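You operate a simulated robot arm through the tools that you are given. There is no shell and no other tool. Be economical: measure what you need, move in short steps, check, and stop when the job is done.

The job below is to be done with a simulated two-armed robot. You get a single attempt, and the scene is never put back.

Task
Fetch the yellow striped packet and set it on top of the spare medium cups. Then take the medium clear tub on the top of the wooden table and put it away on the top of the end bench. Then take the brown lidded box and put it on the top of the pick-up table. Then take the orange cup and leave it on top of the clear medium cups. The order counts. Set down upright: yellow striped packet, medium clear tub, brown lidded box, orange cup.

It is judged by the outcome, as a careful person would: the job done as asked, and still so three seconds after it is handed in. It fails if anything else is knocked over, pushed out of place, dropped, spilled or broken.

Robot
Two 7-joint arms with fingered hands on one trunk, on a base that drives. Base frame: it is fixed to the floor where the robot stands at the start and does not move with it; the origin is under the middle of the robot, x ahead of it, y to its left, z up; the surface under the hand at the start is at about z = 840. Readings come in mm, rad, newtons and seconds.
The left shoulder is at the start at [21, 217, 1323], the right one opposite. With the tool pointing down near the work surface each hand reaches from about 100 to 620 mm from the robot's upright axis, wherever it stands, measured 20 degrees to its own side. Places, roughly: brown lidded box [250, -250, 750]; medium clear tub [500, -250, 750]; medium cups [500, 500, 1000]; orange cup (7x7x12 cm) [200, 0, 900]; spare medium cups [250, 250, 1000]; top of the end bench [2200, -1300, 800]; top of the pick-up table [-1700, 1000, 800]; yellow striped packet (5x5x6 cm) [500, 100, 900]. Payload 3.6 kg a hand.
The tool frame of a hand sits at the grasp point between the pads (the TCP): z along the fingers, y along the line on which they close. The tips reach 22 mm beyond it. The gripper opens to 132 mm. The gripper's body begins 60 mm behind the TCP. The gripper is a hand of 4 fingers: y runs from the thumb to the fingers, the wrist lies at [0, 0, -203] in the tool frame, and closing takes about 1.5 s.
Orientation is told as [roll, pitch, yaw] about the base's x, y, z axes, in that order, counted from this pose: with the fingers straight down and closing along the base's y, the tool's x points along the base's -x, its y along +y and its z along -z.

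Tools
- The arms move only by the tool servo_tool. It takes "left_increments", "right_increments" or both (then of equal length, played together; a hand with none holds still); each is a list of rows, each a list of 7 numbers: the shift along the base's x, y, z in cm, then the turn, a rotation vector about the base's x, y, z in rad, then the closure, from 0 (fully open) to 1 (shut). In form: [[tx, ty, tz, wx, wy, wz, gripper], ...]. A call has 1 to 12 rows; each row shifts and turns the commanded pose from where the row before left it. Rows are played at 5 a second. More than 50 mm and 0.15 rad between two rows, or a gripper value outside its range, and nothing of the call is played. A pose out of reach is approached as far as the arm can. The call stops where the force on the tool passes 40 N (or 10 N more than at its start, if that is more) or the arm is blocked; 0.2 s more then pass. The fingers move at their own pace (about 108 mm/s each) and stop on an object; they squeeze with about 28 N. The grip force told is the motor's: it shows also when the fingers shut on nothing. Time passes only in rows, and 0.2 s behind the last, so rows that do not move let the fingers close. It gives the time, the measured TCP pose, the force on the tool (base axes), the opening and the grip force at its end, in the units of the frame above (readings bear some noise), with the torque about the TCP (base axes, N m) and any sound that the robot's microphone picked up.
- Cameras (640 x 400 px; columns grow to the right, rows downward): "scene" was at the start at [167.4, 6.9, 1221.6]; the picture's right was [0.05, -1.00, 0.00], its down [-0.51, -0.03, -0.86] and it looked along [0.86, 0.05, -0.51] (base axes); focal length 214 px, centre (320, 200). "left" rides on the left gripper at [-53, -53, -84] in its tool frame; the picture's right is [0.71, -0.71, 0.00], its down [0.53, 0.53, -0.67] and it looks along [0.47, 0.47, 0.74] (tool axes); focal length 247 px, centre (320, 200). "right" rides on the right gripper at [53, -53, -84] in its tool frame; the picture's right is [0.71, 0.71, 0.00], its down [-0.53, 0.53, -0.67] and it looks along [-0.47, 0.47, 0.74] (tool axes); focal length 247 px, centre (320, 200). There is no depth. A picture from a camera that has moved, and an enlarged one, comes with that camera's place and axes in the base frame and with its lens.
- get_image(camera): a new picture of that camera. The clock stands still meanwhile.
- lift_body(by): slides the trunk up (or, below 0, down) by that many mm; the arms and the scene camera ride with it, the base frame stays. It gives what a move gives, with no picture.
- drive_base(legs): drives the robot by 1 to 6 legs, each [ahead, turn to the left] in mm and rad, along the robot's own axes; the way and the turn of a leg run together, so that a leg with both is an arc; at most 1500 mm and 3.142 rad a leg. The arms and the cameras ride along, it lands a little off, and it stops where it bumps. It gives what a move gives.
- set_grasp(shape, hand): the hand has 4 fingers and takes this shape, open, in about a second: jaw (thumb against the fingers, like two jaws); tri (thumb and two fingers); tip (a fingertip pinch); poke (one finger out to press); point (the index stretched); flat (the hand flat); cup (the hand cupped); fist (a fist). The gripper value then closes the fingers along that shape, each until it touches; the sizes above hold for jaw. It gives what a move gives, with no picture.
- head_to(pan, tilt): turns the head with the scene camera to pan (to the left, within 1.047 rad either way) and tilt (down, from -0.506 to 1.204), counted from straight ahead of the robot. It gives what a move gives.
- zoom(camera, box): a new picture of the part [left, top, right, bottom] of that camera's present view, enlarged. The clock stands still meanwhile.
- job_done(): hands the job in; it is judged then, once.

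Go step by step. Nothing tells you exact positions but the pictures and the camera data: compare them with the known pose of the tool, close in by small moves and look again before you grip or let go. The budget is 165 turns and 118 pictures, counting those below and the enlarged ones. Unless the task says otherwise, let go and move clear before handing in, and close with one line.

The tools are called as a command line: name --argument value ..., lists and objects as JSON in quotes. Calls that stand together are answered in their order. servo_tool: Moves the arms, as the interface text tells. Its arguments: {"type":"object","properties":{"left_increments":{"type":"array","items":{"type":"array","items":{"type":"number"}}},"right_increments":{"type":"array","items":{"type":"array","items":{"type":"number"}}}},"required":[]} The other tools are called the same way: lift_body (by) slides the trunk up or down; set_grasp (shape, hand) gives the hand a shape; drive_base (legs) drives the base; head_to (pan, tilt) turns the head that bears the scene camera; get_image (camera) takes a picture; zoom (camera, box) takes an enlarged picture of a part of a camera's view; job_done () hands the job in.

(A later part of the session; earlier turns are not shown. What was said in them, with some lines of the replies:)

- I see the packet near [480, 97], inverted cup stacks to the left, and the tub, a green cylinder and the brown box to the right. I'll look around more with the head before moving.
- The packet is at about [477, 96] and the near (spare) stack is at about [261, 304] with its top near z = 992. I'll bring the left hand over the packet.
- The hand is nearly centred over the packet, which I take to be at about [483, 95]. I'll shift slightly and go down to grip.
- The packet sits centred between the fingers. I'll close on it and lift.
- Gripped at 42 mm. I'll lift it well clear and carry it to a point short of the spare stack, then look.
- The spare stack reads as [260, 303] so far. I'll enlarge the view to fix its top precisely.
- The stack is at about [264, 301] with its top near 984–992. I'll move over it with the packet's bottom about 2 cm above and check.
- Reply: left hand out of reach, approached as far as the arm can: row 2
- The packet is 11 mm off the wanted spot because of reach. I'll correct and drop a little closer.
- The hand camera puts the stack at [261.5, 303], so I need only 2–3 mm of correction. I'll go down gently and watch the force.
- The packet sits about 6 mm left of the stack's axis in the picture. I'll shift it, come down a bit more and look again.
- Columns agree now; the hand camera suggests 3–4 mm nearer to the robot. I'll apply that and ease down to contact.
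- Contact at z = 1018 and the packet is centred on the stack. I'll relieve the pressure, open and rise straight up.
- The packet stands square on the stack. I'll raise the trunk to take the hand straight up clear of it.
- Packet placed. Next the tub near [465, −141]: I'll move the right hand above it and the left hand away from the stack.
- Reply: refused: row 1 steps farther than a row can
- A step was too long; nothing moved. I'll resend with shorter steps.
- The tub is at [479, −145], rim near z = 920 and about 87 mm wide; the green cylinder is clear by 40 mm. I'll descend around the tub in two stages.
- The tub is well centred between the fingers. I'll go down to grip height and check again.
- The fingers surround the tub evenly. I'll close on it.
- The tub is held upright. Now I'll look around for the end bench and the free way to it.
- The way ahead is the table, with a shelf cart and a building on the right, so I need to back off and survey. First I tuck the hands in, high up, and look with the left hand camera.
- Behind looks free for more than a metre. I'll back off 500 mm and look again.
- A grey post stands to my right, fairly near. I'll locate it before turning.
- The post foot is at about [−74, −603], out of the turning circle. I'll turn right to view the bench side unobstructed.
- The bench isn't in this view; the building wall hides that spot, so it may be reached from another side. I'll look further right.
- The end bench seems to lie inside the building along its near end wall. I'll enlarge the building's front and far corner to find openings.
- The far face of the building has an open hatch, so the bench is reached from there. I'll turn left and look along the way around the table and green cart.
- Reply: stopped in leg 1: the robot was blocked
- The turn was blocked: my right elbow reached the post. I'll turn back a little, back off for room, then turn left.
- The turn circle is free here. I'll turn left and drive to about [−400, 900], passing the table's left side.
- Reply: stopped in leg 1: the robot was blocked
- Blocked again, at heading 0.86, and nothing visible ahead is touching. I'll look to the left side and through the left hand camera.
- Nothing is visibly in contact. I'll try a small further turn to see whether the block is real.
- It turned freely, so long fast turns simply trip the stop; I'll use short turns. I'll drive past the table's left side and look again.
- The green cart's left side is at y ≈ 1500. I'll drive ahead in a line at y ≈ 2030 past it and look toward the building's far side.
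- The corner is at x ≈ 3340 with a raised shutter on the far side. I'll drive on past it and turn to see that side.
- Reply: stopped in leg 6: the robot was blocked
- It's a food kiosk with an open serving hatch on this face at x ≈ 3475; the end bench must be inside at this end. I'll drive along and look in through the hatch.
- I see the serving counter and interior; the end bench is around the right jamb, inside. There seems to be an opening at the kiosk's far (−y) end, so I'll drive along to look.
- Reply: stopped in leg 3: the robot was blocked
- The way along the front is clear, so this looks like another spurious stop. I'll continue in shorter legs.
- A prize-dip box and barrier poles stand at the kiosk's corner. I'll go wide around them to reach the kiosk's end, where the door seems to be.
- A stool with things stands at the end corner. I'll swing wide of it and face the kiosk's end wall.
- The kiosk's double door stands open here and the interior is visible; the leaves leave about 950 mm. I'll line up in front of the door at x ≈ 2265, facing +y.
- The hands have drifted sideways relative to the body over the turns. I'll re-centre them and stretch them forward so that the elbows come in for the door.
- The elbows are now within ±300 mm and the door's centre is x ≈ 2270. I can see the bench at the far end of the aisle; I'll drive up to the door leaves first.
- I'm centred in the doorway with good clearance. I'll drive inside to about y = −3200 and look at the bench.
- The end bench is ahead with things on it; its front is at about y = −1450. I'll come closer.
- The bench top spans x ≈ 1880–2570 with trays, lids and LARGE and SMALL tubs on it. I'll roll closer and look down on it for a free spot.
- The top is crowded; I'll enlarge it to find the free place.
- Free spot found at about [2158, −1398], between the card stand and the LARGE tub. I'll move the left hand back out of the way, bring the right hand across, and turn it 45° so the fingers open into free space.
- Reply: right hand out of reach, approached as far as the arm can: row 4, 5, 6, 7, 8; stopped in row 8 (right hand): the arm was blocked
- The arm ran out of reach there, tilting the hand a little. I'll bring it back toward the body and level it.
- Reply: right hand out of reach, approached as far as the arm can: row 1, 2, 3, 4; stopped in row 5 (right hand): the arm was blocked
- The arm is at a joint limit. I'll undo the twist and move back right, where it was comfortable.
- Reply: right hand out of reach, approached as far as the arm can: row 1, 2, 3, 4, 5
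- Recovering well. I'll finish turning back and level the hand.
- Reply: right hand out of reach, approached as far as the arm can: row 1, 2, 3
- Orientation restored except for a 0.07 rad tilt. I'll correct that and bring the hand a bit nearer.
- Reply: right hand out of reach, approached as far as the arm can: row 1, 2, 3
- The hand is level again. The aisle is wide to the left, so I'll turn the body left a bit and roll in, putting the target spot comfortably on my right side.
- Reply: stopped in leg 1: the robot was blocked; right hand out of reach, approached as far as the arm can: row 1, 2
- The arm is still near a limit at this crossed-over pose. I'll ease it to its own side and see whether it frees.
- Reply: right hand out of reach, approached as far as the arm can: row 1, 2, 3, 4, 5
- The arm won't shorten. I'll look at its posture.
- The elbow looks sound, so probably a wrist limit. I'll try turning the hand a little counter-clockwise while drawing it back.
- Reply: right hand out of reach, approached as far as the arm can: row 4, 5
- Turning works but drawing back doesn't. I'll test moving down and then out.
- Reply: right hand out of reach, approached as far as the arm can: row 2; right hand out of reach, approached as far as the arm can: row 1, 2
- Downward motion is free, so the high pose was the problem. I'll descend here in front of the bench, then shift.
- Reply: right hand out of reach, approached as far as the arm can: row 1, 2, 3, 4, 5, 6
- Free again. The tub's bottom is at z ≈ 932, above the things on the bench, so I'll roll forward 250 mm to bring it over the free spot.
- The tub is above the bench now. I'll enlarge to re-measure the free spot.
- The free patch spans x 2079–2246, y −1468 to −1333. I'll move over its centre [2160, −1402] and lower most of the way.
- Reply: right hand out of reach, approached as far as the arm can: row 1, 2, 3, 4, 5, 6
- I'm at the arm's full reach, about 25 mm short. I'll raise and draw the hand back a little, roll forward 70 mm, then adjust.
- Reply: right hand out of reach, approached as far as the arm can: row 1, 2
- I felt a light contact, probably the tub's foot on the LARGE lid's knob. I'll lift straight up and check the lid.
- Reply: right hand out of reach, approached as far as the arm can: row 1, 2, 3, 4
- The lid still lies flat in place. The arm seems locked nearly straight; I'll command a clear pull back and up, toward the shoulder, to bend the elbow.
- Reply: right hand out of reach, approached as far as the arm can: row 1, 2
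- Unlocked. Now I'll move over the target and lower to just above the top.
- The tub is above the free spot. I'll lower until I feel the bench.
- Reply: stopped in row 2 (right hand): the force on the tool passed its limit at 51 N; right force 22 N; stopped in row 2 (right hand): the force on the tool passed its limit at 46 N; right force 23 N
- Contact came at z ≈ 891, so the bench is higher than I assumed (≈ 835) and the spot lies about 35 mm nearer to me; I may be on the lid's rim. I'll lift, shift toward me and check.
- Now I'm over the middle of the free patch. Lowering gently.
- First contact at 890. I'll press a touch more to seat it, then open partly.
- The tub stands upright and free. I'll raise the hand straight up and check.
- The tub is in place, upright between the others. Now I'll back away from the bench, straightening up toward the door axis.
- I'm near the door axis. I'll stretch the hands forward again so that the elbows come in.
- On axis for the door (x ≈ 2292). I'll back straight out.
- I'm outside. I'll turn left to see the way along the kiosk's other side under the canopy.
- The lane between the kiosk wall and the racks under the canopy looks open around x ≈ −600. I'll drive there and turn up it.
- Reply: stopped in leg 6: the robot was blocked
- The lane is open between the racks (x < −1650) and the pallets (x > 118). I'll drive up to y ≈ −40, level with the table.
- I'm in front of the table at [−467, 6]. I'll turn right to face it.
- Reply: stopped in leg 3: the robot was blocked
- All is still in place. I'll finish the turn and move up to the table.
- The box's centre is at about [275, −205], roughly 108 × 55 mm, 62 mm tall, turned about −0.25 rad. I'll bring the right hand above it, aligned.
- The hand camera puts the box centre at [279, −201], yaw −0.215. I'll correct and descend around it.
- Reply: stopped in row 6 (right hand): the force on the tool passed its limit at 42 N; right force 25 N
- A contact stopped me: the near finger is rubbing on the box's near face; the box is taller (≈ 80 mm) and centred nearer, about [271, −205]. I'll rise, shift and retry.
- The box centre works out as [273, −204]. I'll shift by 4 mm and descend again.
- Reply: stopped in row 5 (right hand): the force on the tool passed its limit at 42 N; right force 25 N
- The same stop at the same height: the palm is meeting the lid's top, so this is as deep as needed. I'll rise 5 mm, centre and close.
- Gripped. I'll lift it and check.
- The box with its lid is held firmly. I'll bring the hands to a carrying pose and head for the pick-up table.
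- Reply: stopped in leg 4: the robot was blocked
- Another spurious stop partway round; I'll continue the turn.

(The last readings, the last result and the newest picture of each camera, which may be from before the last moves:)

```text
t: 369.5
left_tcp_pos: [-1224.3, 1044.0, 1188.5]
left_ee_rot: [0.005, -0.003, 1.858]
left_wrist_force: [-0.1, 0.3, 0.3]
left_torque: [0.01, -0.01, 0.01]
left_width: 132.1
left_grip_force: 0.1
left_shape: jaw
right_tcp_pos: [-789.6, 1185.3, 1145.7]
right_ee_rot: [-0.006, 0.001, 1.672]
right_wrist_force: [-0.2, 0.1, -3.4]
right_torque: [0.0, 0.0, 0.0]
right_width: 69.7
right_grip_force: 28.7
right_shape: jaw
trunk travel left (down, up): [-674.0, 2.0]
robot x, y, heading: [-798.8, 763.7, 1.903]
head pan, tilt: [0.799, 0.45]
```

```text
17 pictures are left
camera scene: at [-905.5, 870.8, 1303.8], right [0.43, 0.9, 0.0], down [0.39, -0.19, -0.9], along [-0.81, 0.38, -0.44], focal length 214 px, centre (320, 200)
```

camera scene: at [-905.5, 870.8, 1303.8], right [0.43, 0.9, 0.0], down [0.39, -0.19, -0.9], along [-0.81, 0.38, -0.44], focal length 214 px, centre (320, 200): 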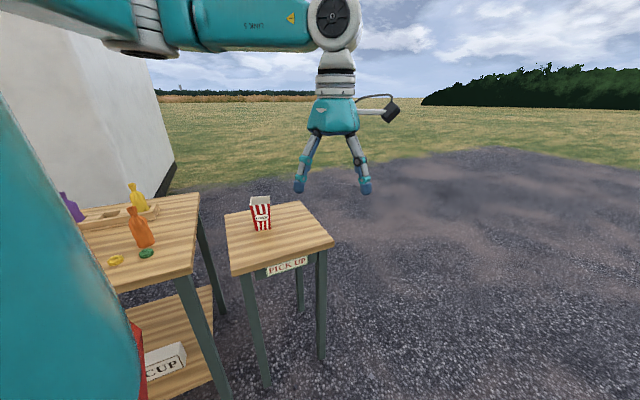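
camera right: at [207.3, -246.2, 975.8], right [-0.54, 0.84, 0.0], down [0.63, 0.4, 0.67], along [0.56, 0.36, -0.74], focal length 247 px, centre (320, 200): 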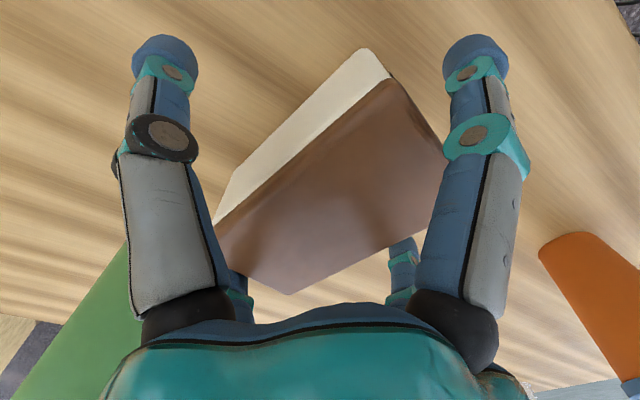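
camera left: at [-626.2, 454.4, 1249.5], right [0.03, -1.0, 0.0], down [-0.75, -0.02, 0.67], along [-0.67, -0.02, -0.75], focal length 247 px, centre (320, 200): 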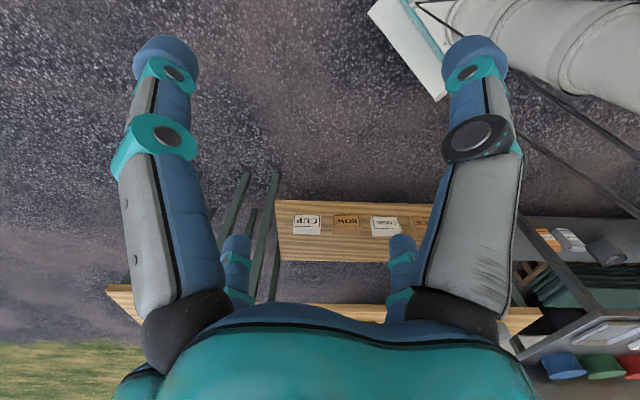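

The pick-up table top spans x −1845…−1460, y 850…1210 at z ≈ 825, with a popcorn box at [−1655, 980]. I'll place the box at about [−1560, 1110]; first move into position facing it.

drive_base --legs '[[0, 0.33], [0, 0.33]]'

drive_base --legs '[[320, 0], [0, 0.28], [0, 0.28]]'

head_to --pan -0.1 --tilt 0.8

get_image --camera "scene"

```text
t: 372.0
left_tcp_pos: [-1311.1, 718.7, 1187.0]
left_ee_rot: [0.008, -0.002, 2.529]
left_wrist_force: [-0.2, 1.0, 0.0]
left_torque: [-0.01, -0.04, -0.04]
left_width: 132.1
left_grip_force: 0.1
left_shape: jaw
right_tcp_pos: [-1060.4, 1101.9, 1142.7]
right_ee_rot: [0.002, 0.0, 2.352]
right_wrist_force: [-0.9, 0.0, -3.8]
right_torque: [0.01, -0.03, 0.01]
right_width: 69.5
right_grip_force: 28.2
right_shape: jaw
trunk travel left (down, up): [-674.0, 2.0]
robot x, y, heading: [-785.0, 783.7, 2.567]
head pan, tilt: [0.799, 0.45]
```

```text
t: 376.1
left_tcp_pos: [-1464.4, 623.3, 1189.1]
left_ee_rot: [0.007, -0.002, 3.087]
left_wrist_force: [-0.4, 0.3, 0.2]
left_torque: [0.0, 0.03, 0.0]
left_width: 131.9
left_grip_force: 0.0
left_shape: jaw
right_tcp_pos: [-1456.6, 1081.9, 1141.9]
right_ee_rot: [0.005, 0.004, 2.916]
right_wrist_force: [0.0, 0.7, -2.9]
right_torque: [-0.01, 0.01, 0.01]
right_width: 69.8
right_grip_force: 27.7
right_shape: jaw
trunk travel left (down, up): [-674.0, 2.0]
robot x, y, heading: [-1052.1, 984.3, 3.125]
head pan, tilt: [0.799, 0.45]
```

```text
t: 377.2
left_tcp_pos: [-1465.3, 621.7, 1189.6]
left_ee_rot: [0.005, -0.002, 3.084]
left_wrist_force: [0.2, 0.5, 0.5]
left_torque: [0.01, 0.03, 0.02]
left_width: 132.0
left_grip_force: 0.1
left_shape: jaw
right_tcp_pos: [-1456.5, 1081.2, 1142.5]
right_ee_rot: [0.005, 0.004, 2.917]
right_wrist_force: [0.2, -0.1, -3.3]
right_torque: [0.0, -0.02, -0.08]
right_width: 69.5
right_grip_force: 28.5
right_shape: jaw
trunk travel left (down, up): [-674.0, 2.0]
robot x, y, heading: [-1050.6, 985.5, 3.119]
head pan, tilt: [-0.099, 0.799]
```

```text
16 pictures are left
camera scene: at [-1207.4, 995.1, 1273.4], right [0.12, 0.99, 0.0], down [0.71, -0.08, -0.7], along [-0.69, 0.08, -0.72], focal length 214 px, centre (320, 200)
```

scene: 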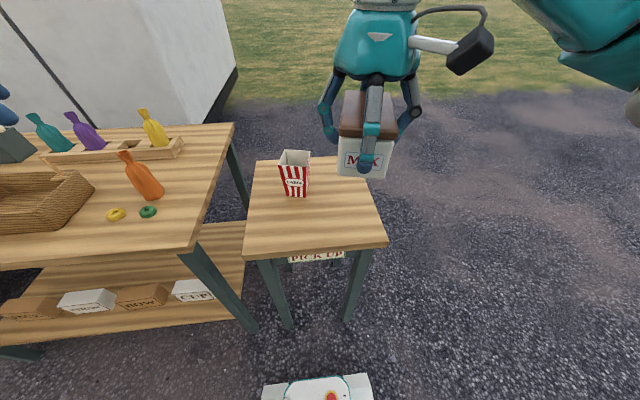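

I'll lower the trunk 120 mm for better reach and bring the box over the free front-right part, then lower it.

lift_body --by -120

servo_tool --right_increments '[[-3.3, 0.8, 0, 0, 0, 0, 1], [-3.3, 0.8, 0, 0, 0, 0, 1], [-3.3, 0.8, 0, 0, 0, 0, 1], [0, 0, -4, 0, 0, 0, 1], [0, 0, -4, 0, 0, 0, 1], [0, 0, -1.5, 0, 0, 0, 1], [0, 0, 0, 0, 0, 0, 1]]'

get_image --camera "scene"

```text
t: 378.8
left_tcp_pos: [-1465.4, 623.2, 1067.8]
left_ee_rot: [0.007, -0.002, 3.085]
left_wrist_force: [-0.2, -0.2, 0.4]
left_torque: [0.02, -0.02, 0.0]
left_width: 131.8
left_grip_force: 0.0
left_shape: jaw
right_tcp_pos: [-1457.2, 1081.4, 1021.5]
right_ee_rot: [0.006, 0.003, 2.918]
right_wrist_force: [0.2, -0.6, -3.2]
right_torque: [-0.01, 0.0, 0.03]
right_width: 69.6
right_grip_force: 28.2
right_shape: jaw
trunk travel left (down, up): [-554.0, 122.0]
robot x, y, heading: [-1053.2, 985.2, 3.122]
head pan, tilt: [-0.099, 0.799]
```

```text
t: 380.4
left_tcp_pos: [-1465.8, 622.4, 1068.5]
left_ee_rot: [0.008, -0.003, 3.084]
left_wrist_force: [0.0, -0.3, 0.4]
left_torque: [0.02, -0.02, 0.01]
left_width: 131.9
left_grip_force: 0.1
left_shape: jaw
right_tcp_pos: [-1553.3, 1107.7, 926.7]
right_ee_rot: [0.006, 0.005, 2.918]
right_wrist_force: [0.1, -0.5, -4.4]
right_torque: [0.07, -0.03, 0.02]
right_width: 69.7
right_grip_force: 27.8
right_shape: jaw
trunk travel left (down, up): [-554.0, 122.0]
robot x, y, heading: [-1056.1, 986.7, 3.12]
head pan, tilt: [-0.099, 0.799]
```

```text
15 pictures are left
camera scene: at [-1207.5, 995.7, 1153.0], right [0.12, 0.99, 0.0], down [0.71, -0.09, -0.7], along [-0.69, 0.08, -0.72], focal length 214 px, centre (320, 200)
```

scene: 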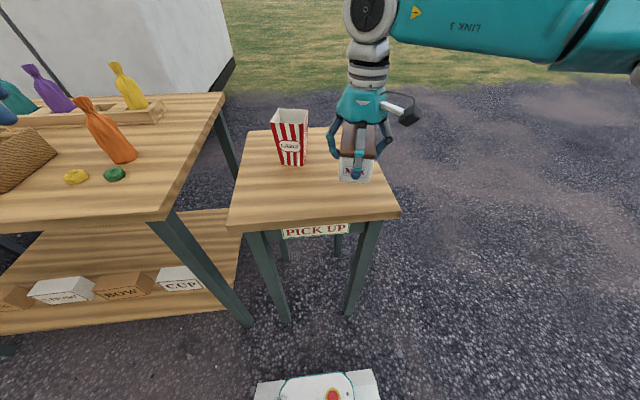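

The box is over the free corner. I'll lower it gently to contact.

servo_tool --right_increments '[[0, 0, -2, 0, 0, 0, 1], [0, 0, -2, 0, 0, 0, 1], [0, 0, -0.7, 0, 0, 0, 1], [0, 0, -0.5, 0, 0, 0, 1], [0, 0, -0.5, 0, 0, 0, 1], [0, 0, 0, 0, 0, 0, 1]]'

servo_tool --right_increments '[[0, 0, -0.4, 0, 0, 0, 1], [0, 0, -0.4, 0, 0, 0, 1], [0, 0, 0, 0, 0, 0, 1]]'

```text
t: 381.8
left_tcp_pos: [-1466.5, 624.1, 1069.0]
left_ee_rot: [0.006, -0.001, 3.085]
left_wrist_force: [-0.7, 0.0, -0.2]
left_torque: [-0.01, -0.01, 0.01]
left_width: 132.0
left_grip_force: 0.1
left_shape: jaw
right_tcp_pos: [-1555.3, 1106.5, 869.8]
right_ee_rot: [0.008, 0.003, 2.918]
right_wrist_force: [0.7, -0.3, -3.5]
right_torque: [0.02, 0.03, 0.02]
right_width: 69.6
right_grip_force: 28.1
right_shape: jaw
trunk travel left (down, up): [-554.0, 122.0]
robot x, y, heading: [-1054.3, 983.9, 3.122]
head pan, tilt: [-0.099, 0.799]
```

```text
t: 382.6
left_tcp_pos: [-1466.0, 623.2, 1069.7]
left_ee_rot: [0.008, -0.003, 3.087]
left_wrist_force: [0.3, -0.4, 0.1]
left_torque: [-0.02, 0.02, 0.0]
left_width: 132.0
left_grip_force: 0.0
left_shape: jaw
right_tcp_pos: [-1556.0, 1106.0, 861.6]
right_ee_rot: [0.007, 0.004, 2.919]
right_wrist_force: [1.2, 0.1, -4.2]
right_torque: [-0.02, 0.02, 0.01]
right_width: 70.0
right_grip_force: 28.5
right_shape: jaw
trunk travel left (down, up): [-554.0, 122.0]
robot x, y, heading: [-1054.3, 981.5, 3.129]
head pan, tilt: [-0.099, 0.799]
```

Still free; continuing down.

servo_tool --right_increments '[[0, 0, -0.4, 0, 0, 0, 1], [0, 0, -0.4, 0, 0, 0, 1], [0, 0, 0, 0, 0, 0, 1]]'

servo_tool --right_increments '[[0, 0, -0.3, 0, 0, 0, 1], [0, 0, -0.3, 0, 0, 0, 1], [0, 0, 0, 0, 0, 0, 1]]'

```text
t: 383.4
left_tcp_pos: [-1466.8, 623.0, 1068.2]
left_ee_rot: [0.009, -0.002, 3.085]
left_wrist_force: [-0.1, -0.6, -0.8]
left_torque: [-0.01, -0.03, 0.02]
left_width: 132.0
left_grip_force: 0.1
left_shape: jaw
right_tcp_pos: [-1555.4, 1105.5, 854.0]
right_ee_rot: [0.007, 0.006, 2.918]
right_wrist_force: [0.2, 0.3, -4.2]
right_torque: [0.01, 0.02, -0.03]
right_width: 69.6
right_grip_force: 28.3
right_shape: jaw
trunk travel left (down, up): [-554.0, 122.0]
robot x, y, heading: [-1052.1, 985.0, 3.12]
head pan, tilt: [-0.099, 0.799]
```

```text
t: 384.1
left_tcp_pos: [-1466.3, 623.2, 1069.2]
left_ee_rot: [0.007, 0.0, 3.086]
left_wrist_force: [0.5, -0.9, 0.0]
left_torque: [0.04, 0.02, -0.01]
left_width: 131.8
left_grip_force: 0.0
left_shape: jaw
right_tcp_pos: [-1555.6, 1105.5, 845.7]
right_ee_rot: [0.007, 0.003, 2.919]
right_wrist_force: [0.9, -0.1, -4.2]
right_torque: [-0.02, -0.01, 0.02]
right_width: 69.7
right_grip_force: 27.5
right_shape: jaw
trunk travel left (down, up): [-554.0, 122.0]
robot x, y, heading: [-1050.0, 983.4, 3.125]
head pan, tilt: [-0.099, 0.799]
```

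servo_tool --right_increments '[[0, 0, -0.3, 0, 0, 0, 1], [0, 0, -0.3, 0, 0, 0, 1], [0, 0, 0, 0, 0, 0, 1]]'

zoom --camera "scene" --box '[230, 90, 430, 240]'

```text
t: 384.9
left_tcp_pos: [-1465.5, 622.1, 1069.3]
left_ee_rot: [0.007, 0.0, 3.084]
left_wrist_force: [0.2, -0.2, -0.6]
left_torque: [-0.02, 0.01, 0.02]
left_width: 132.2
left_grip_force: 0.1
left_shape: jaw
right_tcp_pos: [-1556.1, 1105.9, 840.5]
right_ee_rot: [0.009, 0.003, 2.918]
right_wrist_force: [0.5, 1.0, -3.9]
right_torque: [-0.03, 0.01, 0.01]
right_width: 69.5
right_grip_force: 27.8
right_shape: jaw
trunk travel left (down, up): [-554.0, 122.0]
robot x, y, heading: [-1053.1, 981.5, 3.12]
head pan, tilt: [-0.099, 0.799]
```

```text
2.67 times, centred on (330, 165) of scene
camera zoom: at [-1207.5, 995.6, 1153.0], right [0.12, 0.99, 0.0], down [0.71, -0.09, -0.7], along [-0.69, 0.08, -0.72], focal length 572 px, centre (293, 293)
```

zoom: 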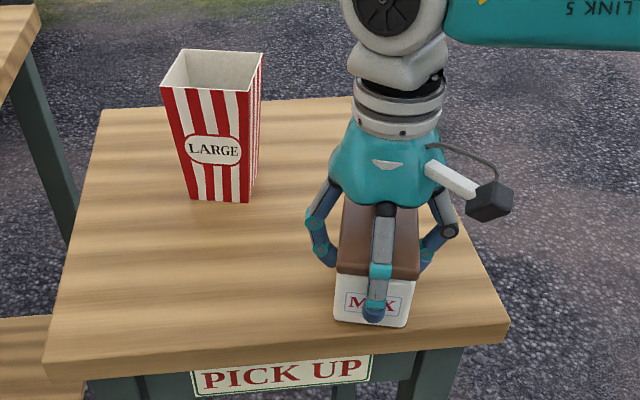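

Close to the top now. I'll shift 15 mm further onto the table and continue down.

servo_tool --right_increments '[[-1.5, 0, 0, 0, 0, 0, 1], [0, 0, -0.3, 0, 0, 0, 1], [0, 0, -0.3, 0, 0, 0, 1], [0, 0, 0, 0, 0, 0, 1]]'

servo_tool --right_increments '[[0, 0, -0.3, 0, 0, 0, 1], [0, 0, -0.2, 0, 0, 0, 1], [0, 0, 0, 0, 0, 0, 1]]'

```text
t: 385.9
left_tcp_pos: [-1463.3, 622.7, 1068.7]
left_ee_rot: [0.008, -0.004, 3.084]
left_wrist_force: [-1.2, 0.0, 0.5]
left_torque: [0.01, -0.02, 0.0]
left_width: 132.2
left_grip_force: 0.0
left_shape: jaw
right_tcp_pos: [-1571.6, 1105.0, 838.5]
right_ee_rot: [0.008, -0.003, 2.918]
right_wrist_force: [-2.3, 0.6, 25.3]
right_torque: [0.39, -0.42, 0.01]
right_width: 69.5
right_grip_force: 27.9
right_shape: jaw
trunk travel left (down, up): [-554.0, 122.0]
robot x, y, heading: [-1052.4, 986.8, 3.118]
head pan, tilt: [-0.099, 0.799]
```

```text
t: 386.4
left_tcp_pos: [-1463.8, 623.2, 1068.5]
left_ee_rot: [0.007, -0.002, 3.087]
left_wrist_force: [0.1, 1.1, 1.2]
left_torque: [0.04, -0.04, 0.01]
left_width: 131.9
left_grip_force: 0.0
left_shape: jaw
right_tcp_pos: [-1574.0, 1105.3, 838.8]
right_ee_rot: [0.011, -0.003, 2.919]
right_wrist_force: [8.4, 1.6, 18.4]
right_torque: [0.42, -0.47, -0.12]
right_width: 69.7
right_grip_force: 27.9
right_shape: jaw
trunk travel left (down, up): [-554.0, 122.0]
robot x, y, heading: [-1052.2, 980.1, 3.128]
head pan, tilt: [-0.099, 0.799]
stopped in row 2 (right hand): the force on the tool passed its limit at 42 N (the readings are from after the stop); the commanded pose is now the measured one
```

Seated at z ≈ 838. I'll open and rise straight up.

servo_tool --right_increments '[[0, 0, 0, 0, 0, 0, 0.7], [0, 0, 0, 0, 0, 0, 0.4], [0, 0, 0, 0, 0, 0, 0.1], [0, 0, 0, 0, 0, 0, 0], [0, 0, 0, 0, 0, 0, 0], [0, 0, 0, 0, 0, 0, 0]]'

servo_tool --right_increments '[[0, 0, 1, 0, 0, 0, 0], [0, 0, 2, 0, 0, 0, 0], [0, 0, 3, 0, 0, 0, 0], [0, 0, 4, 0, 0, 0, 0], [0, 0, 4, 0, 0, 0, 0], [2, 0, 4, 0, 0, 0, 0], [4, 0, 0, 0, 0, 0, 0], [4, 0, 0, 0, 0, 0, 0], [0, 0, 0, 0, 0, 0, 0]]'

get_image --camera "scene"

```text
t: 387.8
left_tcp_pos: [-1464.6, 622.8, 1069.9]
left_ee_rot: [0.008, -0.002, 3.087]
left_wrist_force: [-0.4, 0.7, 0.3]
left_torque: [-0.02, 0.04, 0.01]
left_width: 132.1
left_grip_force: 0.0
left_shape: jaw
right_tcp_pos: [-1573.2, 1105.1, 837.3]
right_ee_rot: [0.011, -0.003, 2.917]
right_wrist_force: [-0.9, -0.9, 10.0]
right_torque: [0.01, -0.18, -0.01]
right_width: 131.5
right_grip_force: 0.0
right_shape: jaw
trunk travel left (down, up): [-554.0, 122.0]
robot x, y, heading: [-1053.7, 983.4, 3.123]
head pan, tilt: [-0.099, 0.799]
```

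```text
t: 389.8
left_tcp_pos: [-1466.0, 623.0, 1068.7]
left_ee_rot: [0.007, -0.004, 3.085]
left_wrist_force: [-0.3, 0.5, 0.5]
left_torque: [-0.03, -0.01, -0.02]
left_width: 132.2
left_grip_force: 0.1
left_shape: jaw
right_tcp_pos: [-1473.9, 1105.4, 1019.1]
right_ee_rot: [0.009, -0.004, 2.919]
right_wrist_force: [-0.8, 0.6, 0.4]
right_torque: [-0.03, -0.02, 0.0]
right_width: 132.0
right_grip_force: 0.1
right_shape: jaw
trunk travel left (down, up): [-554.0, 122.0]
robot x, y, heading: [-1054.3, 981.5, 3.123]
head pan, tilt: [-0.099, 0.799]
```

```text
13 pictures are left
camera scene: at [-1207.6, 995.5, 1153.0], right [0.12, 0.99, 0.0], down [0.71, -0.09, -0.7], along [-0.69, 0.08, -0.72], focal length 214 px, centre (320, 200)
```

scene: 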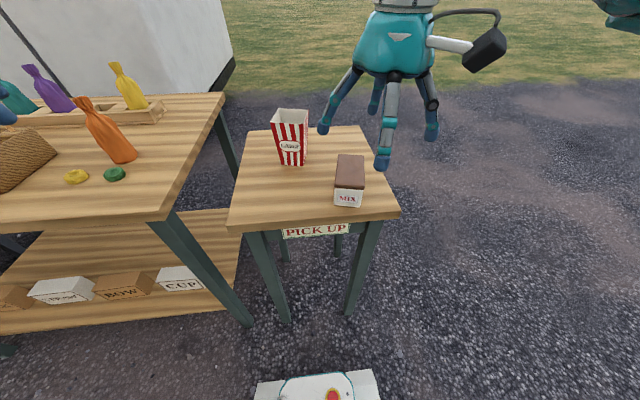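

The box stands upright on the pick-up table. Last is the orange cup at about [231, 40]; I'll raise the trunk, back away, and turn left toward the wooden table so that the left hand can reach both the cup and the far stack.

lift_body --by 110

drive_base --legs '[[-250, 0], [0, 0.4], [0, 0.4], [0, 0.4]]'

drive_base --legs '[[0, 0.4], [0, 0.4], [0, 0.4]]'

```text
t: 391.2
left_tcp_pos: [-1465.3, 623.7, 1178.6]
left_ee_rot: [0.007, 0.0, 3.086]
left_wrist_force: [-0.1, 0.5, 0.0]
left_torque: [0.02, -0.02, 0.01]
left_width: 132.0
left_grip_force: 0.0
left_shape: jaw
right_tcp_pos: [-1474.3, 1105.6, 1126.6]
right_ee_rot: [0.011, -0.002, 2.918]
right_wrist_force: [-0.5, 0.8, 0.0]
right_torque: [0.0, -0.02, -0.02]
right_width: 132.3
right_grip_force: 0.1
right_shape: jaw
trunk travel left (down, up): [-664.0, 12.0]
robot x, y, heading: [-1055.0, 986.6, 3.126]
head pan, tilt: [-0.099, 0.799]
```

```text
t: 395.8
left_tcp_pos: [-820.9, 428.7, 1179.4]
left_ee_rot: [0.002, -0.003, -2.388]
left_wrist_force: [0.9, -0.6, -0.6]
left_torque: [0.0, 0.01, -0.03]
left_width: 132.0
left_grip_force: 0.0
left_shape: jaw
right_tcp_pos: [-1178.4, 755.7, 1127.2]
right_ee_rot: [0.007, -0.003, -2.557]
right_wrist_force: [0.4, -0.7, -0.9]
right_torque: [0.03, 0.02, 0.01]
right_width: 132.2
right_grip_force: 0.1
right_shape: jaw
trunk travel left (down, up): [-664.0, 12.0]
robot x, y, heading: [-821.0, 1001.9, -2.347]
head pan, tilt: [-0.099, 0.799]
stopped in leg 4: the robot was blocked; the commanded pose is now the measured one
```

```text
t: 399.4
left_tcp_pos: [-344.3, 690.4, 1181.3]
left_ee_rot: [0.004, -0.002, -1.402]
left_wrist_force: [0.5, -0.1, -0.2]
left_torque: [-0.03, 0.04, 0.03]
left_width: 131.9
left_grip_force: 0.0
left_shape: jaw
right_tcp_pos: [-815.2, 573.2, 1127.7]
right_ee_rot: [0.005, 0.001, -1.572]
right_wrist_force: [-0.2, 0.7, -0.1]
right_torque: [-0.05, 0.0, -0.01]
right_width: 132.1
right_grip_force: 0.0
right_shape: jaw
trunk travel left (down, up): [-664.0, 12.0]
robot x, y, heading: [-866.1, 996.6, -1.344]
head pan, tilt: [-0.099, 0.799]
stopped in leg 3: the robot was blocked; the commanded pose is now the measured one
```

drive_base --legs '[[0, 0.33], [0, 0.33]]'

drive_base --legs '[[800, 0]]'

head_to --pan 0.5 --tilt 0.6

get_image --camera "scene"

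```text
t: 401.9
left_tcp_pos: [-267.7, 1070.7, 1182.5]
left_ee_rot: [0.005, -0.002, -0.749]
left_wrist_force: [1.0, -0.6, 0.0]
left_torque: [0.0, -0.01, -0.04]
left_width: 132.0
left_grip_force: 0.1
left_shape: jaw
right_tcp_pos: [-569.3, 690.9, 1128.7]
right_ee_rot: [0.007, 0.0, -0.922]
right_wrist_force: [-0.4, -0.5, -0.9]
right_torque: [0.0, 0.03, 0.0]
right_width: 132.1
right_grip_force: 0.1
right_shape: jaw
trunk travel left (down, up): [-664.0, 12.0]
robot x, y, heading: [-887.1, 975.3, -0.695]
head pan, tilt: [-0.099, 0.799]
```

```text
t: 406.2
left_tcp_pos: [358.8, 566.6, 1181.8]
left_ee_rot: [0.006, -0.002, -0.734]
left_wrist_force: [0.1, 0.1, -0.9]
left_torque: [0.0, -0.02, 0.01]
left_width: 132.2
left_grip_force: 0.1
left_shape: jaw
right_tcp_pos: [60.3, 183.2, 1129.1]
right_ee_rot: [0.005, 0.0, -0.907]
right_wrist_force: [-0.5, -1.2, 0.3]
right_torque: [0.01, 0.0, 0.01]
right_width: 132.0
right_grip_force: 0.1
right_shape: jaw
trunk travel left (down, up): [-664.0, 12.0]
robot x, y, heading: [-263.3, 462.8, -0.682]
head pan, tilt: [-0.099, 0.799]
```

```text
t: 407.2
left_tcp_pos: [358.1, 566.9, 1182.4]
left_ee_rot: [0.005, 0.0, -0.735]
left_wrist_force: [0.5, 0.8, 0.3]
left_torque: [-0.01, 0.03, -0.04]
left_width: 131.9
left_grip_force: 0.0
left_shape: jaw
right_tcp_pos: [60.0, 183.8, 1128.3]
right_ee_rot: [0.006, -0.001, -0.904]
right_wrist_force: [0.4, -1.3, 0.3]
right_torque: [0.0, 0.01, -0.01]
right_width: 132.1
right_grip_force: 0.2
right_shape: jaw
trunk travel left (down, up): [-664.0, 12.0]
robot x, y, heading: [-261.1, 463.8, -0.682]
head pan, tilt: [0.499, 0.6]
```

```text
12 pictures are left
camera scene: at [-113.7, 399.7, 1280.2], right [-0.18, -0.98, 0.0], down [-0.56, 0.1, -0.82], along [0.81, -0.15, -0.57], focal length 214 px, centre (320, 200)
```

scene: 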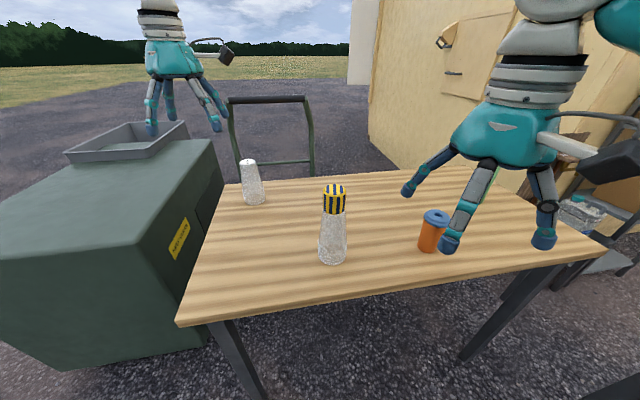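

Everything is in place: cup at about [232, 42], far stack at [575, 520] with its top near z = 984. I'll roll 290 mm closer and move the right hand out of the way.

drive_base --legs '[[290, 0]]'

servo_tool --right_increments '[[-2.8, -3.4, 0, 0, 0, 0, 0], [-2.8, -3.4, 0, 0, 0, 0, 0], [-2.8, -3.4, 0, 0, 0, 0, 0], [-2.8, -3.4, 0, 0, 0, 0, 0], [-2.8, -3.4, 0, 0, 0, 0, 0], [-2.8, -3.4, 0, 0, 0, 0, 0], [0, 0, 0, 0, 0, 0, 0]]'

```text
t: 409.3
left_tcp_pos: [587.4, 379.8, 1182.1]
left_ee_rot: [0.004, -0.002, -0.738]
left_wrist_force: [-0.4, -0.9, -0.1]
left_torque: [0.01, 0.02, -0.01]
left_width: 132.1
left_grip_force: 0.0
left_shape: jaw
right_tcp_pos: [289.7, -1.8, 1129.2]
right_ee_rot: [0.004, 0.0, -0.907]
right_wrist_force: [-0.2, 0.0, -0.3]
right_torque: [0.03, 0.0, 0.0]
right_width: 131.9
right_grip_force: 0.0
right_shape: jaw
trunk travel left (down, up): [-664.0, 12.0]
robot x, y, heading: [-30.4, 279.3, -0.686]
head pan, tilt: [0.499, 0.6]
```

```text
t: 410.9
left_tcp_pos: [588.3, 380.0, 1181.1]
left_ee_rot: [0.006, -0.003, -0.738]
left_wrist_force: [-0.1, 0.4, 0.3]
left_torque: [-0.03, 0.02, -0.02]
left_width: 132.1
left_grip_force: 0.1
left_shape: jaw
right_tcp_pos: [122.4, -207.7, 1131.6]
right_ee_rot: [0.007, -0.002, -0.907]
right_wrist_force: [0.2, 0.3, -0.3]
right_torque: [0.01, 0.03, 0.04]
right_width: 132.1
right_grip_force: 0.1
right_shape: jaw
trunk travel left (down, up): [-664.0, 12.0]
robot x, y, heading: [-31.5, 279.8, -0.682]
head pan, tilt: [0.499, 0.6]
```

The right hand is clear. I'll carry the left hand over to above the cup.

servo_tool --left_increments '[[-3.56, -3.38, 0, 0, 0, 0, 0], [-3.56, -3.38, 0, 0, 0, 0, 0], [-3.56, -3.38, 0, 0, 0, 0, 0], [-3.56, -3.38, 0, 0, 0, 0, 0], [-3.56, -3.38, 0, 0, 0, 0, 0], [-3.56, -3.38, 0, 0, 0, 0, 0], [-3.56, -3.38, 0, 0, 0, 0, 0], [-3.56, -3.38, 0, 0, 0, 0, 0], [-3.56, -3.38, 0, 0, 0, 0, 0], [-3.56, -3.38, 0, 0, 0, 0, 0], [0, 0, -4.5, 0, 0, 0, 0], [0, 0, 0, 0, 0, 0, 0]]'

servo_tool --left_increments '[[0, 0, -4.5, 0, 0, 0, 0], [0, 0, -4.5, 0, 0, 0, 0], [0, 0, -2.5, 0, 0, 0, 0], [0, 0, 0, 0, 0, 0, 0]]'

get_image --camera "left"

```text
t: 413.5
left_tcp_pos: [227.2, 41.1, 1138.2]
left_ee_rot: [0.007, -0.002, -0.739]
left_wrist_force: [0.4, 0.1, -0.5]
left_torque: [-0.01, -0.02, -0.01]
left_width: 132.1
left_grip_force: 0.1
left_shape: jaw
right_tcp_pos: [121.1, -207.4, 1129.9]
right_ee_rot: [0.009, -0.001, -0.907]
right_wrist_force: [-0.7, -0.6, 0.0]
right_torque: [0.03, -0.02, -0.01]
right_width: 131.9
right_grip_force: 0.0
right_shape: jaw
trunk travel left (down, up): [-664.0, 12.0]
robot x, y, heading: [-33.8, 278.5, -0.681]
head pan, tilt: [0.499, 0.6]
```

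```text
t: 414.5
left_tcp_pos: [228.2, 43.4, 1022.7]
left_ee_rot: [0.006, -0.002, -0.739]
left_wrist_force: [-1.2, -0.2, 0.1]
left_torque: [0.0, 0.02, 0.01]
left_width: 132.2
left_grip_force: 0.1
left_shape: jaw
right_tcp_pos: [121.1, -206.8, 1129.9]
right_ee_rot: [0.006, -0.002, -0.908]
right_wrist_force: [0.1, 0.3, -0.3]
right_torque: [0.01, -0.02, 0.02]
right_width: 132.0
right_grip_force: 0.0
right_shape: jaw
trunk travel left (down, up): [-664.0, 12.0]
robot x, y, heading: [-36.0, 277.3, -0.686]
head pan, tilt: [0.499, 0.6]
```

```text
11 pictures are left
camera left: at [231.7, -32.2, 1106.0], right [-1.0, -0.05, -0.01], down [-0.04, 0.74, 0.67], along [-0.03, 0.67, -0.74], focal length 247 px, centre (320, 200)
```

left: 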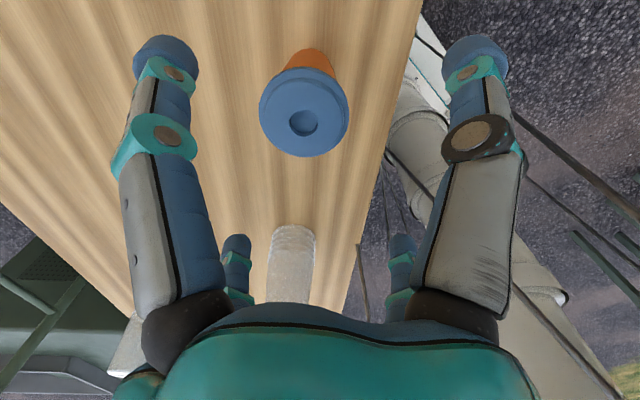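

The cup's lid is centred at about [237, 37]. I'll shift slightly and descend around it.

servo_tool --left_increments '[[0.9, -0.5, -2, 0, 0, 0, 0], [0, 0, -3, 0, 0, 0, 0], [0, 0, -3, 0, 0, 0, 0], [0, 0, -2, 0, 0, 0, 0], [0, 0, -1.3, 0, 0, 0, 0], [0, 0, 0, 0, 0, 0, 0]]'

get_image --camera "left"

```text
t: 415.9
left_tcp_pos: [238.9, 38.6, 909.0]
left_ee_rot: [0.005, -0.002, -0.738]
left_wrist_force: [0.2, -0.4, 0.5]
left_torque: [-0.01, 0.02, -0.02]
left_width: 131.9
left_grip_force: 0.0
left_shape: jaw
right_tcp_pos: [121.6, -207.2, 1130.6]
right_ee_rot: [0.006, -0.002, -0.908]
right_wrist_force: [-0.9, 0.1, -0.5]
right_torque: [0.03, 0.02, 0.04]
right_width: 132.1
right_grip_force: 0.0
right_shape: jaw
trunk travel left (down, up): [-664.0, 12.0]
robot x, y, heading: [-30.7, 280.2, -0.68]
head pan, tilt: [0.499, 0.6]
```

```text
10 pictures are left
camera left: at [242.5, -36.7, 991.4], right [-1.0, -0.05, -0.01], down [-0.04, 0.74, 0.67], along [-0.03, 0.67, -0.74], focal length 247 px, centre (320, 200)
```

left: 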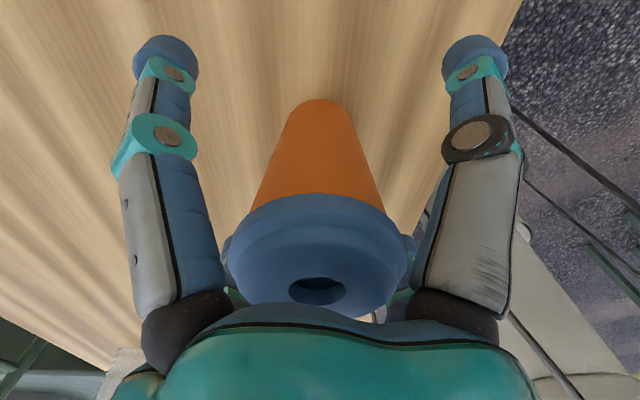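

The cup is centred, with the fingers below its lid. Closing.

servo_tool --left_increments '[[0, 0, 0, 0, 0, 0, 1], [0, 0, 0, 0, 0, 0, 1], [0, 0, 0, 0, 0, 0, 1], [0, 0, 0, 0, 0, 0, 1], [0, 0, 0, 0, 0, 0, 1], [0, 0, 0, 0, 0, 0, 1], [0, 0, 0, 0, 0, 0, 1]]'

servo_tool --left_increments '[[0, 0, 1.5, 0, 0, 0, 1], [0, 0, 3, 0, 0, 0, 1], [0, 0, 4, 0, 0, 0, 1], [0, 0, 4.5, 0, 0, 0, 1], [0, 0, 4.5, 0, 0, 0, 1], [0, 0, 4.5, 0, 0, 0, 1], [0, 0, 0, 0, 0, 0, 1]]'

get_image --camera "left"

```text
t: 417.5
left_tcp_pos: [238.4, 37.9, 908.9]
left_ee_rot: [0.005, -0.001, -0.737]
left_wrist_force: [-0.4, -0.2, 0.0]
left_torque: [0.01, 0.0, 0.0]
left_width: 44.6
left_grip_force: 28.1
left_shape: jaw
right_tcp_pos: [120.8, -208.2, 1130.3]
right_ee_rot: [0.007, 0.0, -0.907]
right_wrist_force: [0.4, 0.4, -0.3]
right_torque: [0.01, 0.02, 0.02]
right_width: 132.1
right_grip_force: 0.1
right_shape: jaw
trunk travel left (down, up): [-664.0, 12.0]
robot x, y, heading: [-32.2, 274.9, -0.679]
head pan, tilt: [0.499, 0.6]
```

```text
t: 419.1
left_tcp_pos: [238.6, 34.8, 1127.3]
left_ee_rot: [0.006, -0.001, -0.736]
left_wrist_force: [-0.3, 1.0, -1.5]
left_torque: [0.01, -0.02, 0.01]
left_width: 44.0
left_grip_force: 27.6
left_shape: jaw
right_tcp_pos: [121.4, -207.5, 1130.3]
right_ee_rot: [0.007, -0.001, -0.907]
right_wrist_force: [-0.2, 0.6, 0.1]
right_torque: [0.0, -0.01, 0.01]
right_width: 132.0
right_grip_force: 0.1
right_shape: jaw
trunk travel left (down, up): [-664.0, 12.0]
robot x, y, heading: [-30.5, 277.6, -0.684]
head pan, tilt: [0.499, 0.6]
```

```text
9 pictures are left
camera left: at [242.6, -38.4, 1211.2], right [-1.0, -0.05, -0.01], down [-0.04, 0.74, 0.67], along [-0.03, 0.67, -0.74], focal length 247 px, centre (320, 200)
```

left: 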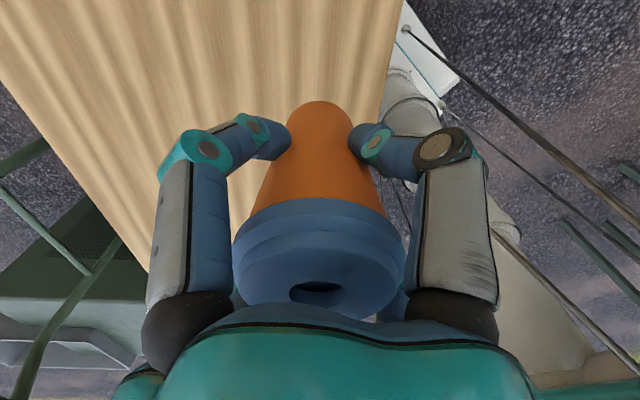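

The cup is held upright. I'll carry it around the packet stack toward the far stack.

servo_tool --left_increments '[[4.5, 1, 0, 0, 0, 0, 1], [4.5, 1, 0, 0, 0, 0, 1], [4.5, 1, 0, 0, 0, 0, 1], [2, 4.5, 0, 0, 0, 0, 1], [2, 4.5, 0, 0, 0, 0, 1], [2, 4.5, 0, 0, 0, 0, 1], [2, 4.5, 0, 0, 0, 0, 1], [2, 4.5, 0, 0, 0, 0, 1], [2, 4.5, 0, 0, 0, 0, 1], [2, 4.5, 0, 0, 0, 0, 1], [2, 4.5, 0, 0, 0, 0, 1], [0, 0, 0, 0, 0, 0, 1]]'

head_to --pan 0.95 --tilt 0.55

get_image --camera "scene"

```text
t: 421.7
left_tcp_pos: [535.0, 427.8, 1130.2]
left_ee_rot: [0.005, -0.002, -0.738]
left_wrist_force: [-0.2, 0.6, -2.0]
left_torque: [-0.03, -0.02, 0.0]
left_width: 44.1
left_grip_force: 28.5
left_shape: jaw
right_tcp_pos: [122.1, -207.8, 1130.3]
right_ee_rot: [0.007, -0.002, -0.908]
right_wrist_force: [0.5, -1.7, 0.7]
right_torque: [0.03, 0.03, 0.0]
right_width: 132.1
right_grip_force: 0.0
right_shape: jaw
trunk travel left (down, up): [-664.0, 12.0]
robot x, y, heading: [-32.7, 279.1, -0.688]
head pan, tilt: [0.499, 0.6]
```

```text
t: 422.6
left_tcp_pos: [533.9, 428.0, 1129.2]
left_ee_rot: [0.005, -0.004, -0.737]
left_wrist_force: [-0.3, 0.5, -2.0]
left_torque: [0.01, 0.01, -0.01]
left_width: 44.0
left_grip_force: 28.1
left_shape: jaw
right_tcp_pos: [120.7, -206.5, 1130.5]
right_ee_rot: [0.007, -0.003, -0.908]
right_wrist_force: [-0.2, 0.0, 0.3]
right_torque: [0.01, -0.01, 0.02]
right_width: 131.8
right_grip_force: 0.0
right_shape: jaw
trunk travel left (down, up): [-664.0, 12.0]
robot x, y, heading: [-32.5, 277.6, -0.684]
head pan, tilt: [0.949, 0.55]
```

```text
8 pictures are left
camera scene: at [114.4, 254.3, 1284.8], right [0.26, -0.96, 0.0], down [-0.5, -0.14, -0.85], along [0.82, 0.22, -0.52], focal length 214 px, centre (320, 200)
```

scene: 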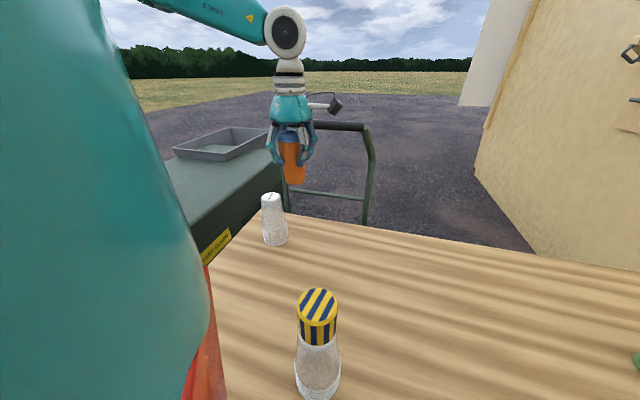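

The stack reads at about [569, 515]. I'll move over it, lower to about 2 cm above, and compare in one enlarged view.

servo_tool --left_increments '[[1.8, 4.3, 0, 0, 0, 0, 1], [1.7, 4.4, 0, 0, 0, 0, 1], [0, 0, -2.5, 0, 0, 0, 1], [0, 0, -2.6, 0, 0, 0, 1], [0, 0, 0, 0, 0, 0, 1]]'

zoom --camera "scene" --box '[215, 110, 335, 260]'

get_image --camera "left"

```text
t: 423.8
left_tcp_pos: [568.5, 514.6, 1077.7]
left_ee_rot: [0.008, -0.002, -0.738]
left_wrist_force: [0.1, 0.0, -2.4]
left_torque: [0.01, 0.03, 0.0]
left_width: 44.0
left_grip_force: 27.9
left_shape: jaw
right_tcp_pos: [120.8, -207.3, 1130.5]
right_ee_rot: [0.007, -0.001, -0.908]
right_wrist_force: [0.8, -0.6, -0.4]
right_torque: [0.01, -0.02, -0.01]
right_width: 132.0
right_grip_force: 0.0
right_shape: jaw
trunk travel left (down, up): [-664.0, 12.0]
robot x, y, heading: [-34.9, 278.0, -0.685]
head pan, tilt: [0.949, 0.55]
```

```text
2.67 times, centred on (275, 185) of scene
camera zoom: at [114.2, 254.2, 1284.8], right [0.26, -0.96, 0.0], down [-0.5, -0.14, -0.85], along [0.82, 0.22, -0.52], focal length 572 px, centre (440, 240)
```

zoom: 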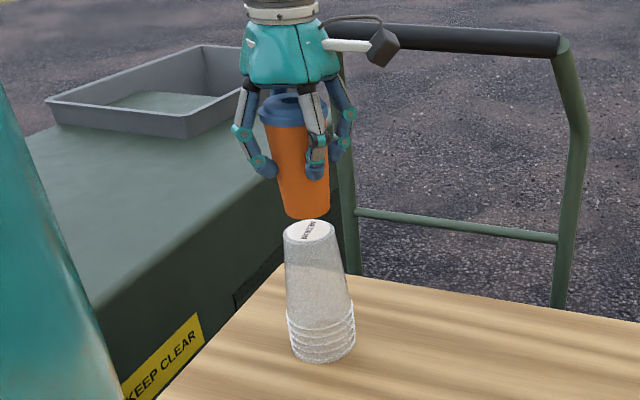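

```text
6 pictures are left
camera left: at [571.7, 440.6, 1161.7], right [-1.0, -0.05, -0.01], down [-0.04, 0.74, 0.67], along [-0.03, 0.67, -0.74], focal length 247 px, centre (320, 200)
```

left: 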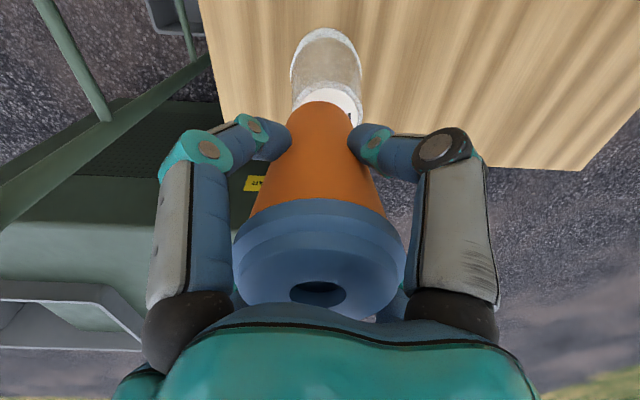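

Cup and stack agree within 2–3 mm. A tiny correction, then I'll ease down to contact.

servo_tool --left_increments '[[-0.2, -0.05, -0.6, 0, 0, 0, 1], [0, 0, -0.5, 0, 0, 0, 1], [0, 0, -0.3, 0, 0, 0, 1], [0, 0, -0.2, 0, 0, 0, 1], [0, 0, 0, 0, 0, 0, 1]]'

zoom --camera "scene" --box '[235, 150, 325, 225]'

```text
t: 425.0
left_tcp_pos: [567.6, 513.0, 1062.3]
left_ee_rot: [0.004, -0.003, -0.739]
left_wrist_force: [-0.6, -0.5, -2.4]
left_torque: [-0.01, 0.02, 0.03]
left_width: 44.0
left_grip_force: 27.6
left_shape: jaw
right_tcp_pos: [120.9, -207.6, 1130.7]
right_ee_rot: [0.007, -0.001, -0.907]
right_wrist_force: [0.1, 0.3, -0.1]
right_torque: [-0.02, -0.03, 0.0]
right_width: 132.0
right_grip_force: 0.0
right_shape: jaw
trunk travel left (down, up): [-664.0, 12.0]
robot x, y, heading: [-33.7, 279.4, -0.684]
head pan, tilt: [0.949, 0.55]
```

```text
5.33 times, centred on (280, 188) of scene
camera zoom: at [114.4, 254.5, 1284.8], right [0.26, -0.96, 0.0], down [-0.5, -0.14, -0.85], along [0.82, 0.22, -0.52], focal length 1144 px, centre (533, 267)
```

zoom: 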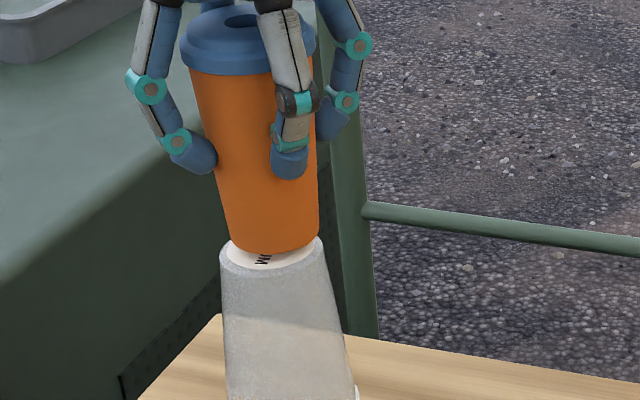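

Sideways it's right; it sits about 4–5 mm too far back. I'll correct and lower to contact.

servo_tool --left_increments '[[-0.4, -0.05, 0, 0, 0, 0, 1], [0, 0, -0.25, 0, 0, 0, 1], [0, 0, -0.2, 0, 0, 0, 1], [0, 0, -0.15, 0, 0, 0, 1], [0, 0, 0, 0, 0, 0, 1]]'

servo_tool --left_increments '[[0, 0, -0.15, 0, 0, 0, 1], [0, 0, -0.15, 0, 0, 0, 1], [0, 0, 0, 0, 0, 0, 1]]'

```text
t: 426.2
left_tcp_pos: [563.3, 514.0, 1055.3]
left_ee_rot: [0.006, -0.002, -0.739]
left_wrist_force: [0.0, 0.2, 0.3]
left_torque: [0.04, 0.02, 0.05]
left_width: 43.9
left_grip_force: 28.1
left_shape: jaw
right_tcp_pos: [122.0, -206.0, 1130.4]
right_ee_rot: [0.007, -0.003, -0.908]
right_wrist_force: [1.0, 0.2, -0.2]
right_torque: [0.0, 0.02, 0.0]
right_width: 132.0
right_grip_force: 0.0
right_shape: jaw
trunk travel left (down, up): [-664.0, 12.0]
robot x, y, heading: [-31.8, 276.4, -0.68]
head pan, tilt: [0.949, 0.55]
```

```text
t: 427.0
left_tcp_pos: [563.4, 513.2, 1056.0]
left_ee_rot: [0.009, -0.005, -0.739]
left_wrist_force: [-0.7, 1.0, 16.5]
left_torque: [0.09, 0.06, -0.01]
left_width: 44.4
left_grip_force: 27.9
left_shape: jaw
right_tcp_pos: [119.9, -206.8, 1130.8]
right_ee_rot: [0.008, -0.002, -0.908]
right_wrist_force: [-0.2, 0.5, 0.8]
right_torque: [0.02, 0.0, 0.01]
right_width: 131.7
right_grip_force: 0.0
right_shape: jaw
trunk travel left (down, up): [-664.0, 12.0]
robot x, y, heading: [-31.0, 281.6, -0.674]
head pan, tilt: [0.949, 0.55]
```

Firm, even contact. One check before letting go.

zoom --camera "scene" --box '[235, 150, 325, 225]'

```text
5.33 times, centred on (280, 188) of scene
camera zoom: at [112.7, 254.0, 1285.2], right [0.26, -0.96, 0.0], down [-0.5, -0.14, -0.85], along [0.82, 0.23, -0.52], focal length 1144 px, centre (533, 267)
```

zoom: 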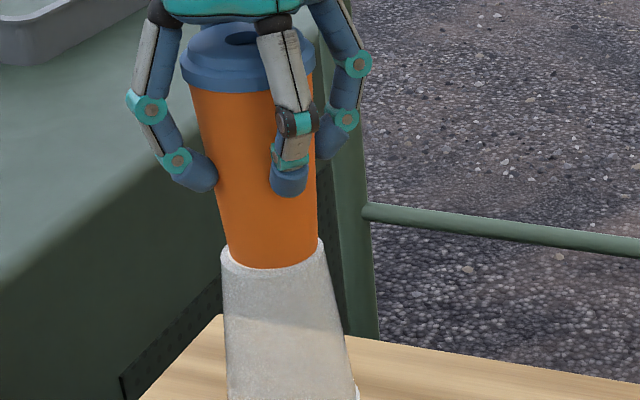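

Well centred. I'll relieve the pressure, open slowly and rise straight up.

servo_tool --left_increments '[[0, 0, 0.2, 0, 0, 0, 1], [0, 0, 0, 0, 0, 0, 0.8], [0, 0, 0, 0, 0, 0, 0.6], [0, 0, 0, 0, 0, 0, 0.3], [0, 0, 0, 0, 0, 0, 0], [0, 0, 0, 0, 0, 0, 0], [0, 0, 0, 0, 0, 0, 0]]'

servo_tool --left_increments '[[0, 0, 1, 0, 0, 0, 0], [0, 0, 2, 0, 0, 0, 0], [0, 0, 3, 0, 0, 0, 0], [0, 0, 3, 0, 0, 0, 0], [0, 0, 3, 0, 0, 0, 0], [0, 0, 0, 0, 0, 0, 0]]'

get_image --camera "scene"

```text
t: 428.6
left_tcp_pos: [563.2, 514.0, 1056.7]
left_ee_rot: [0.004, -0.001, -0.738]
left_wrist_force: [0.1, -1.0, -0.2]
left_torque: [0.02, 0.01, -0.02]
left_width: 131.9
left_grip_force: 0.0
left_shape: jaw
right_tcp_pos: [121.7, -208.1, 1130.6]
right_ee_rot: [0.006, -0.001, -0.906]
right_wrist_force: [0.1, 0.0, 0.9]
right_torque: [0.01, 0.02, -0.01]
right_width: 132.1
right_grip_force: 0.1
right_shape: jaw
trunk travel left (down, up): [-664.0, 12.0]
robot x, y, heading: [-31.0, 279.4, -0.684]
head pan, tilt: [0.949, 0.55]
```

```text
t: 430.0
left_tcp_pos: [562.2, 514.1, 1176.3]
left_ee_rot: [0.006, -0.001, -0.738]
left_wrist_force: [-0.3, -0.2, 0.5]
left_torque: [0.01, 0.02, 0.0]
left_width: 132.0
left_grip_force: 0.1
left_shape: jaw
right_tcp_pos: [121.6, -208.0, 1131.2]
right_ee_rot: [0.006, -0.002, -0.908]
right_wrist_force: [-0.4, -1.0, 0.1]
right_torque: [0.01, 0.02, 0.03]
right_width: 131.9
right_grip_force: 0.0
right_shape: jaw
trunk travel left (down, up): [-664.0, 12.0]
robot x, y, heading: [-34.8, 278.1, -0.682]
head pan, tilt: [0.949, 0.55]
```

```text
3 pictures are left
camera scene: at [114.7, 254.6, 1284.8], right [0.26, -0.96, 0.0], down [-0.5, -0.14, -0.85], along [0.82, 0.22, -0.52], focal length 214 px, centre (320, 200)
```

scene: 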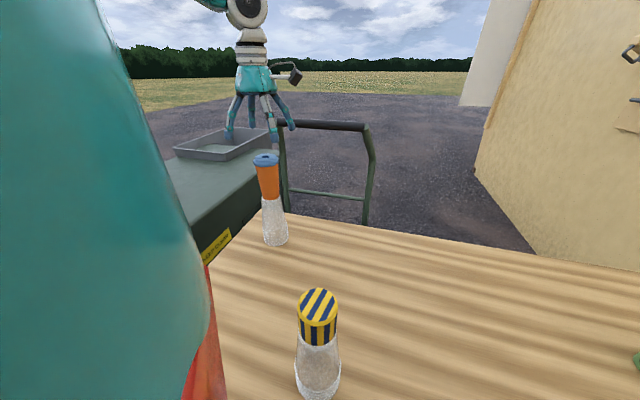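

The cup stands upright on the far stack and the packet still stands on the near one. I'll take the hand a little farther off and hand in.

servo_tool --left_increments '[[0, 0, 2, 0, 0, 0, 0], [2, -4, 0, 0, 0, 0, 0], [2, -4, 0, 0, 0, 0, 0], [2, -4, 0, 0, 0, 0, 0], [0, 0, 0, 0, 0, 0, 0]]'

job_done

```text
t: 431.2
left_tcp_pos: [623.1, 393.1, 1195.1]
left_ee_rot: [0.006, -0.001, -0.738]
left_wrist_force: [0.3, 0.6, -0.5]
left_torque: [-0.01, 0.0, 0.0]
left_width: 131.8
left_grip_force: 0.0
left_shape: jaw
right_tcp_pos: [121.0, -207.4, 1132.3]
right_ee_rot: [0.007, -0.001, -0.907]
right_wrist_force: [-0.8, 0.7, 0.1]
right_torque: [-0.02, -0.05, 0.0]
right_width: 132.0
right_grip_force: 0.0
right_shape: jaw
trunk travel left (down, up): [-664.0, 12.0]
robot x, y, heading: [-31.7, 275.2, -0.68]
head pan, tilt: [0.949, 0.55]
```

```text
The job is handed in.
```

All four items are set down upright, in the order asked: packet on the spare medium cups, tub on the end bench, brown box on the pick-up table, orange cup on the clear medium cups; while placing the tub I brushed the LARGE lid on the bench, which stayed flat but may have shifted by up to about 14 mm.
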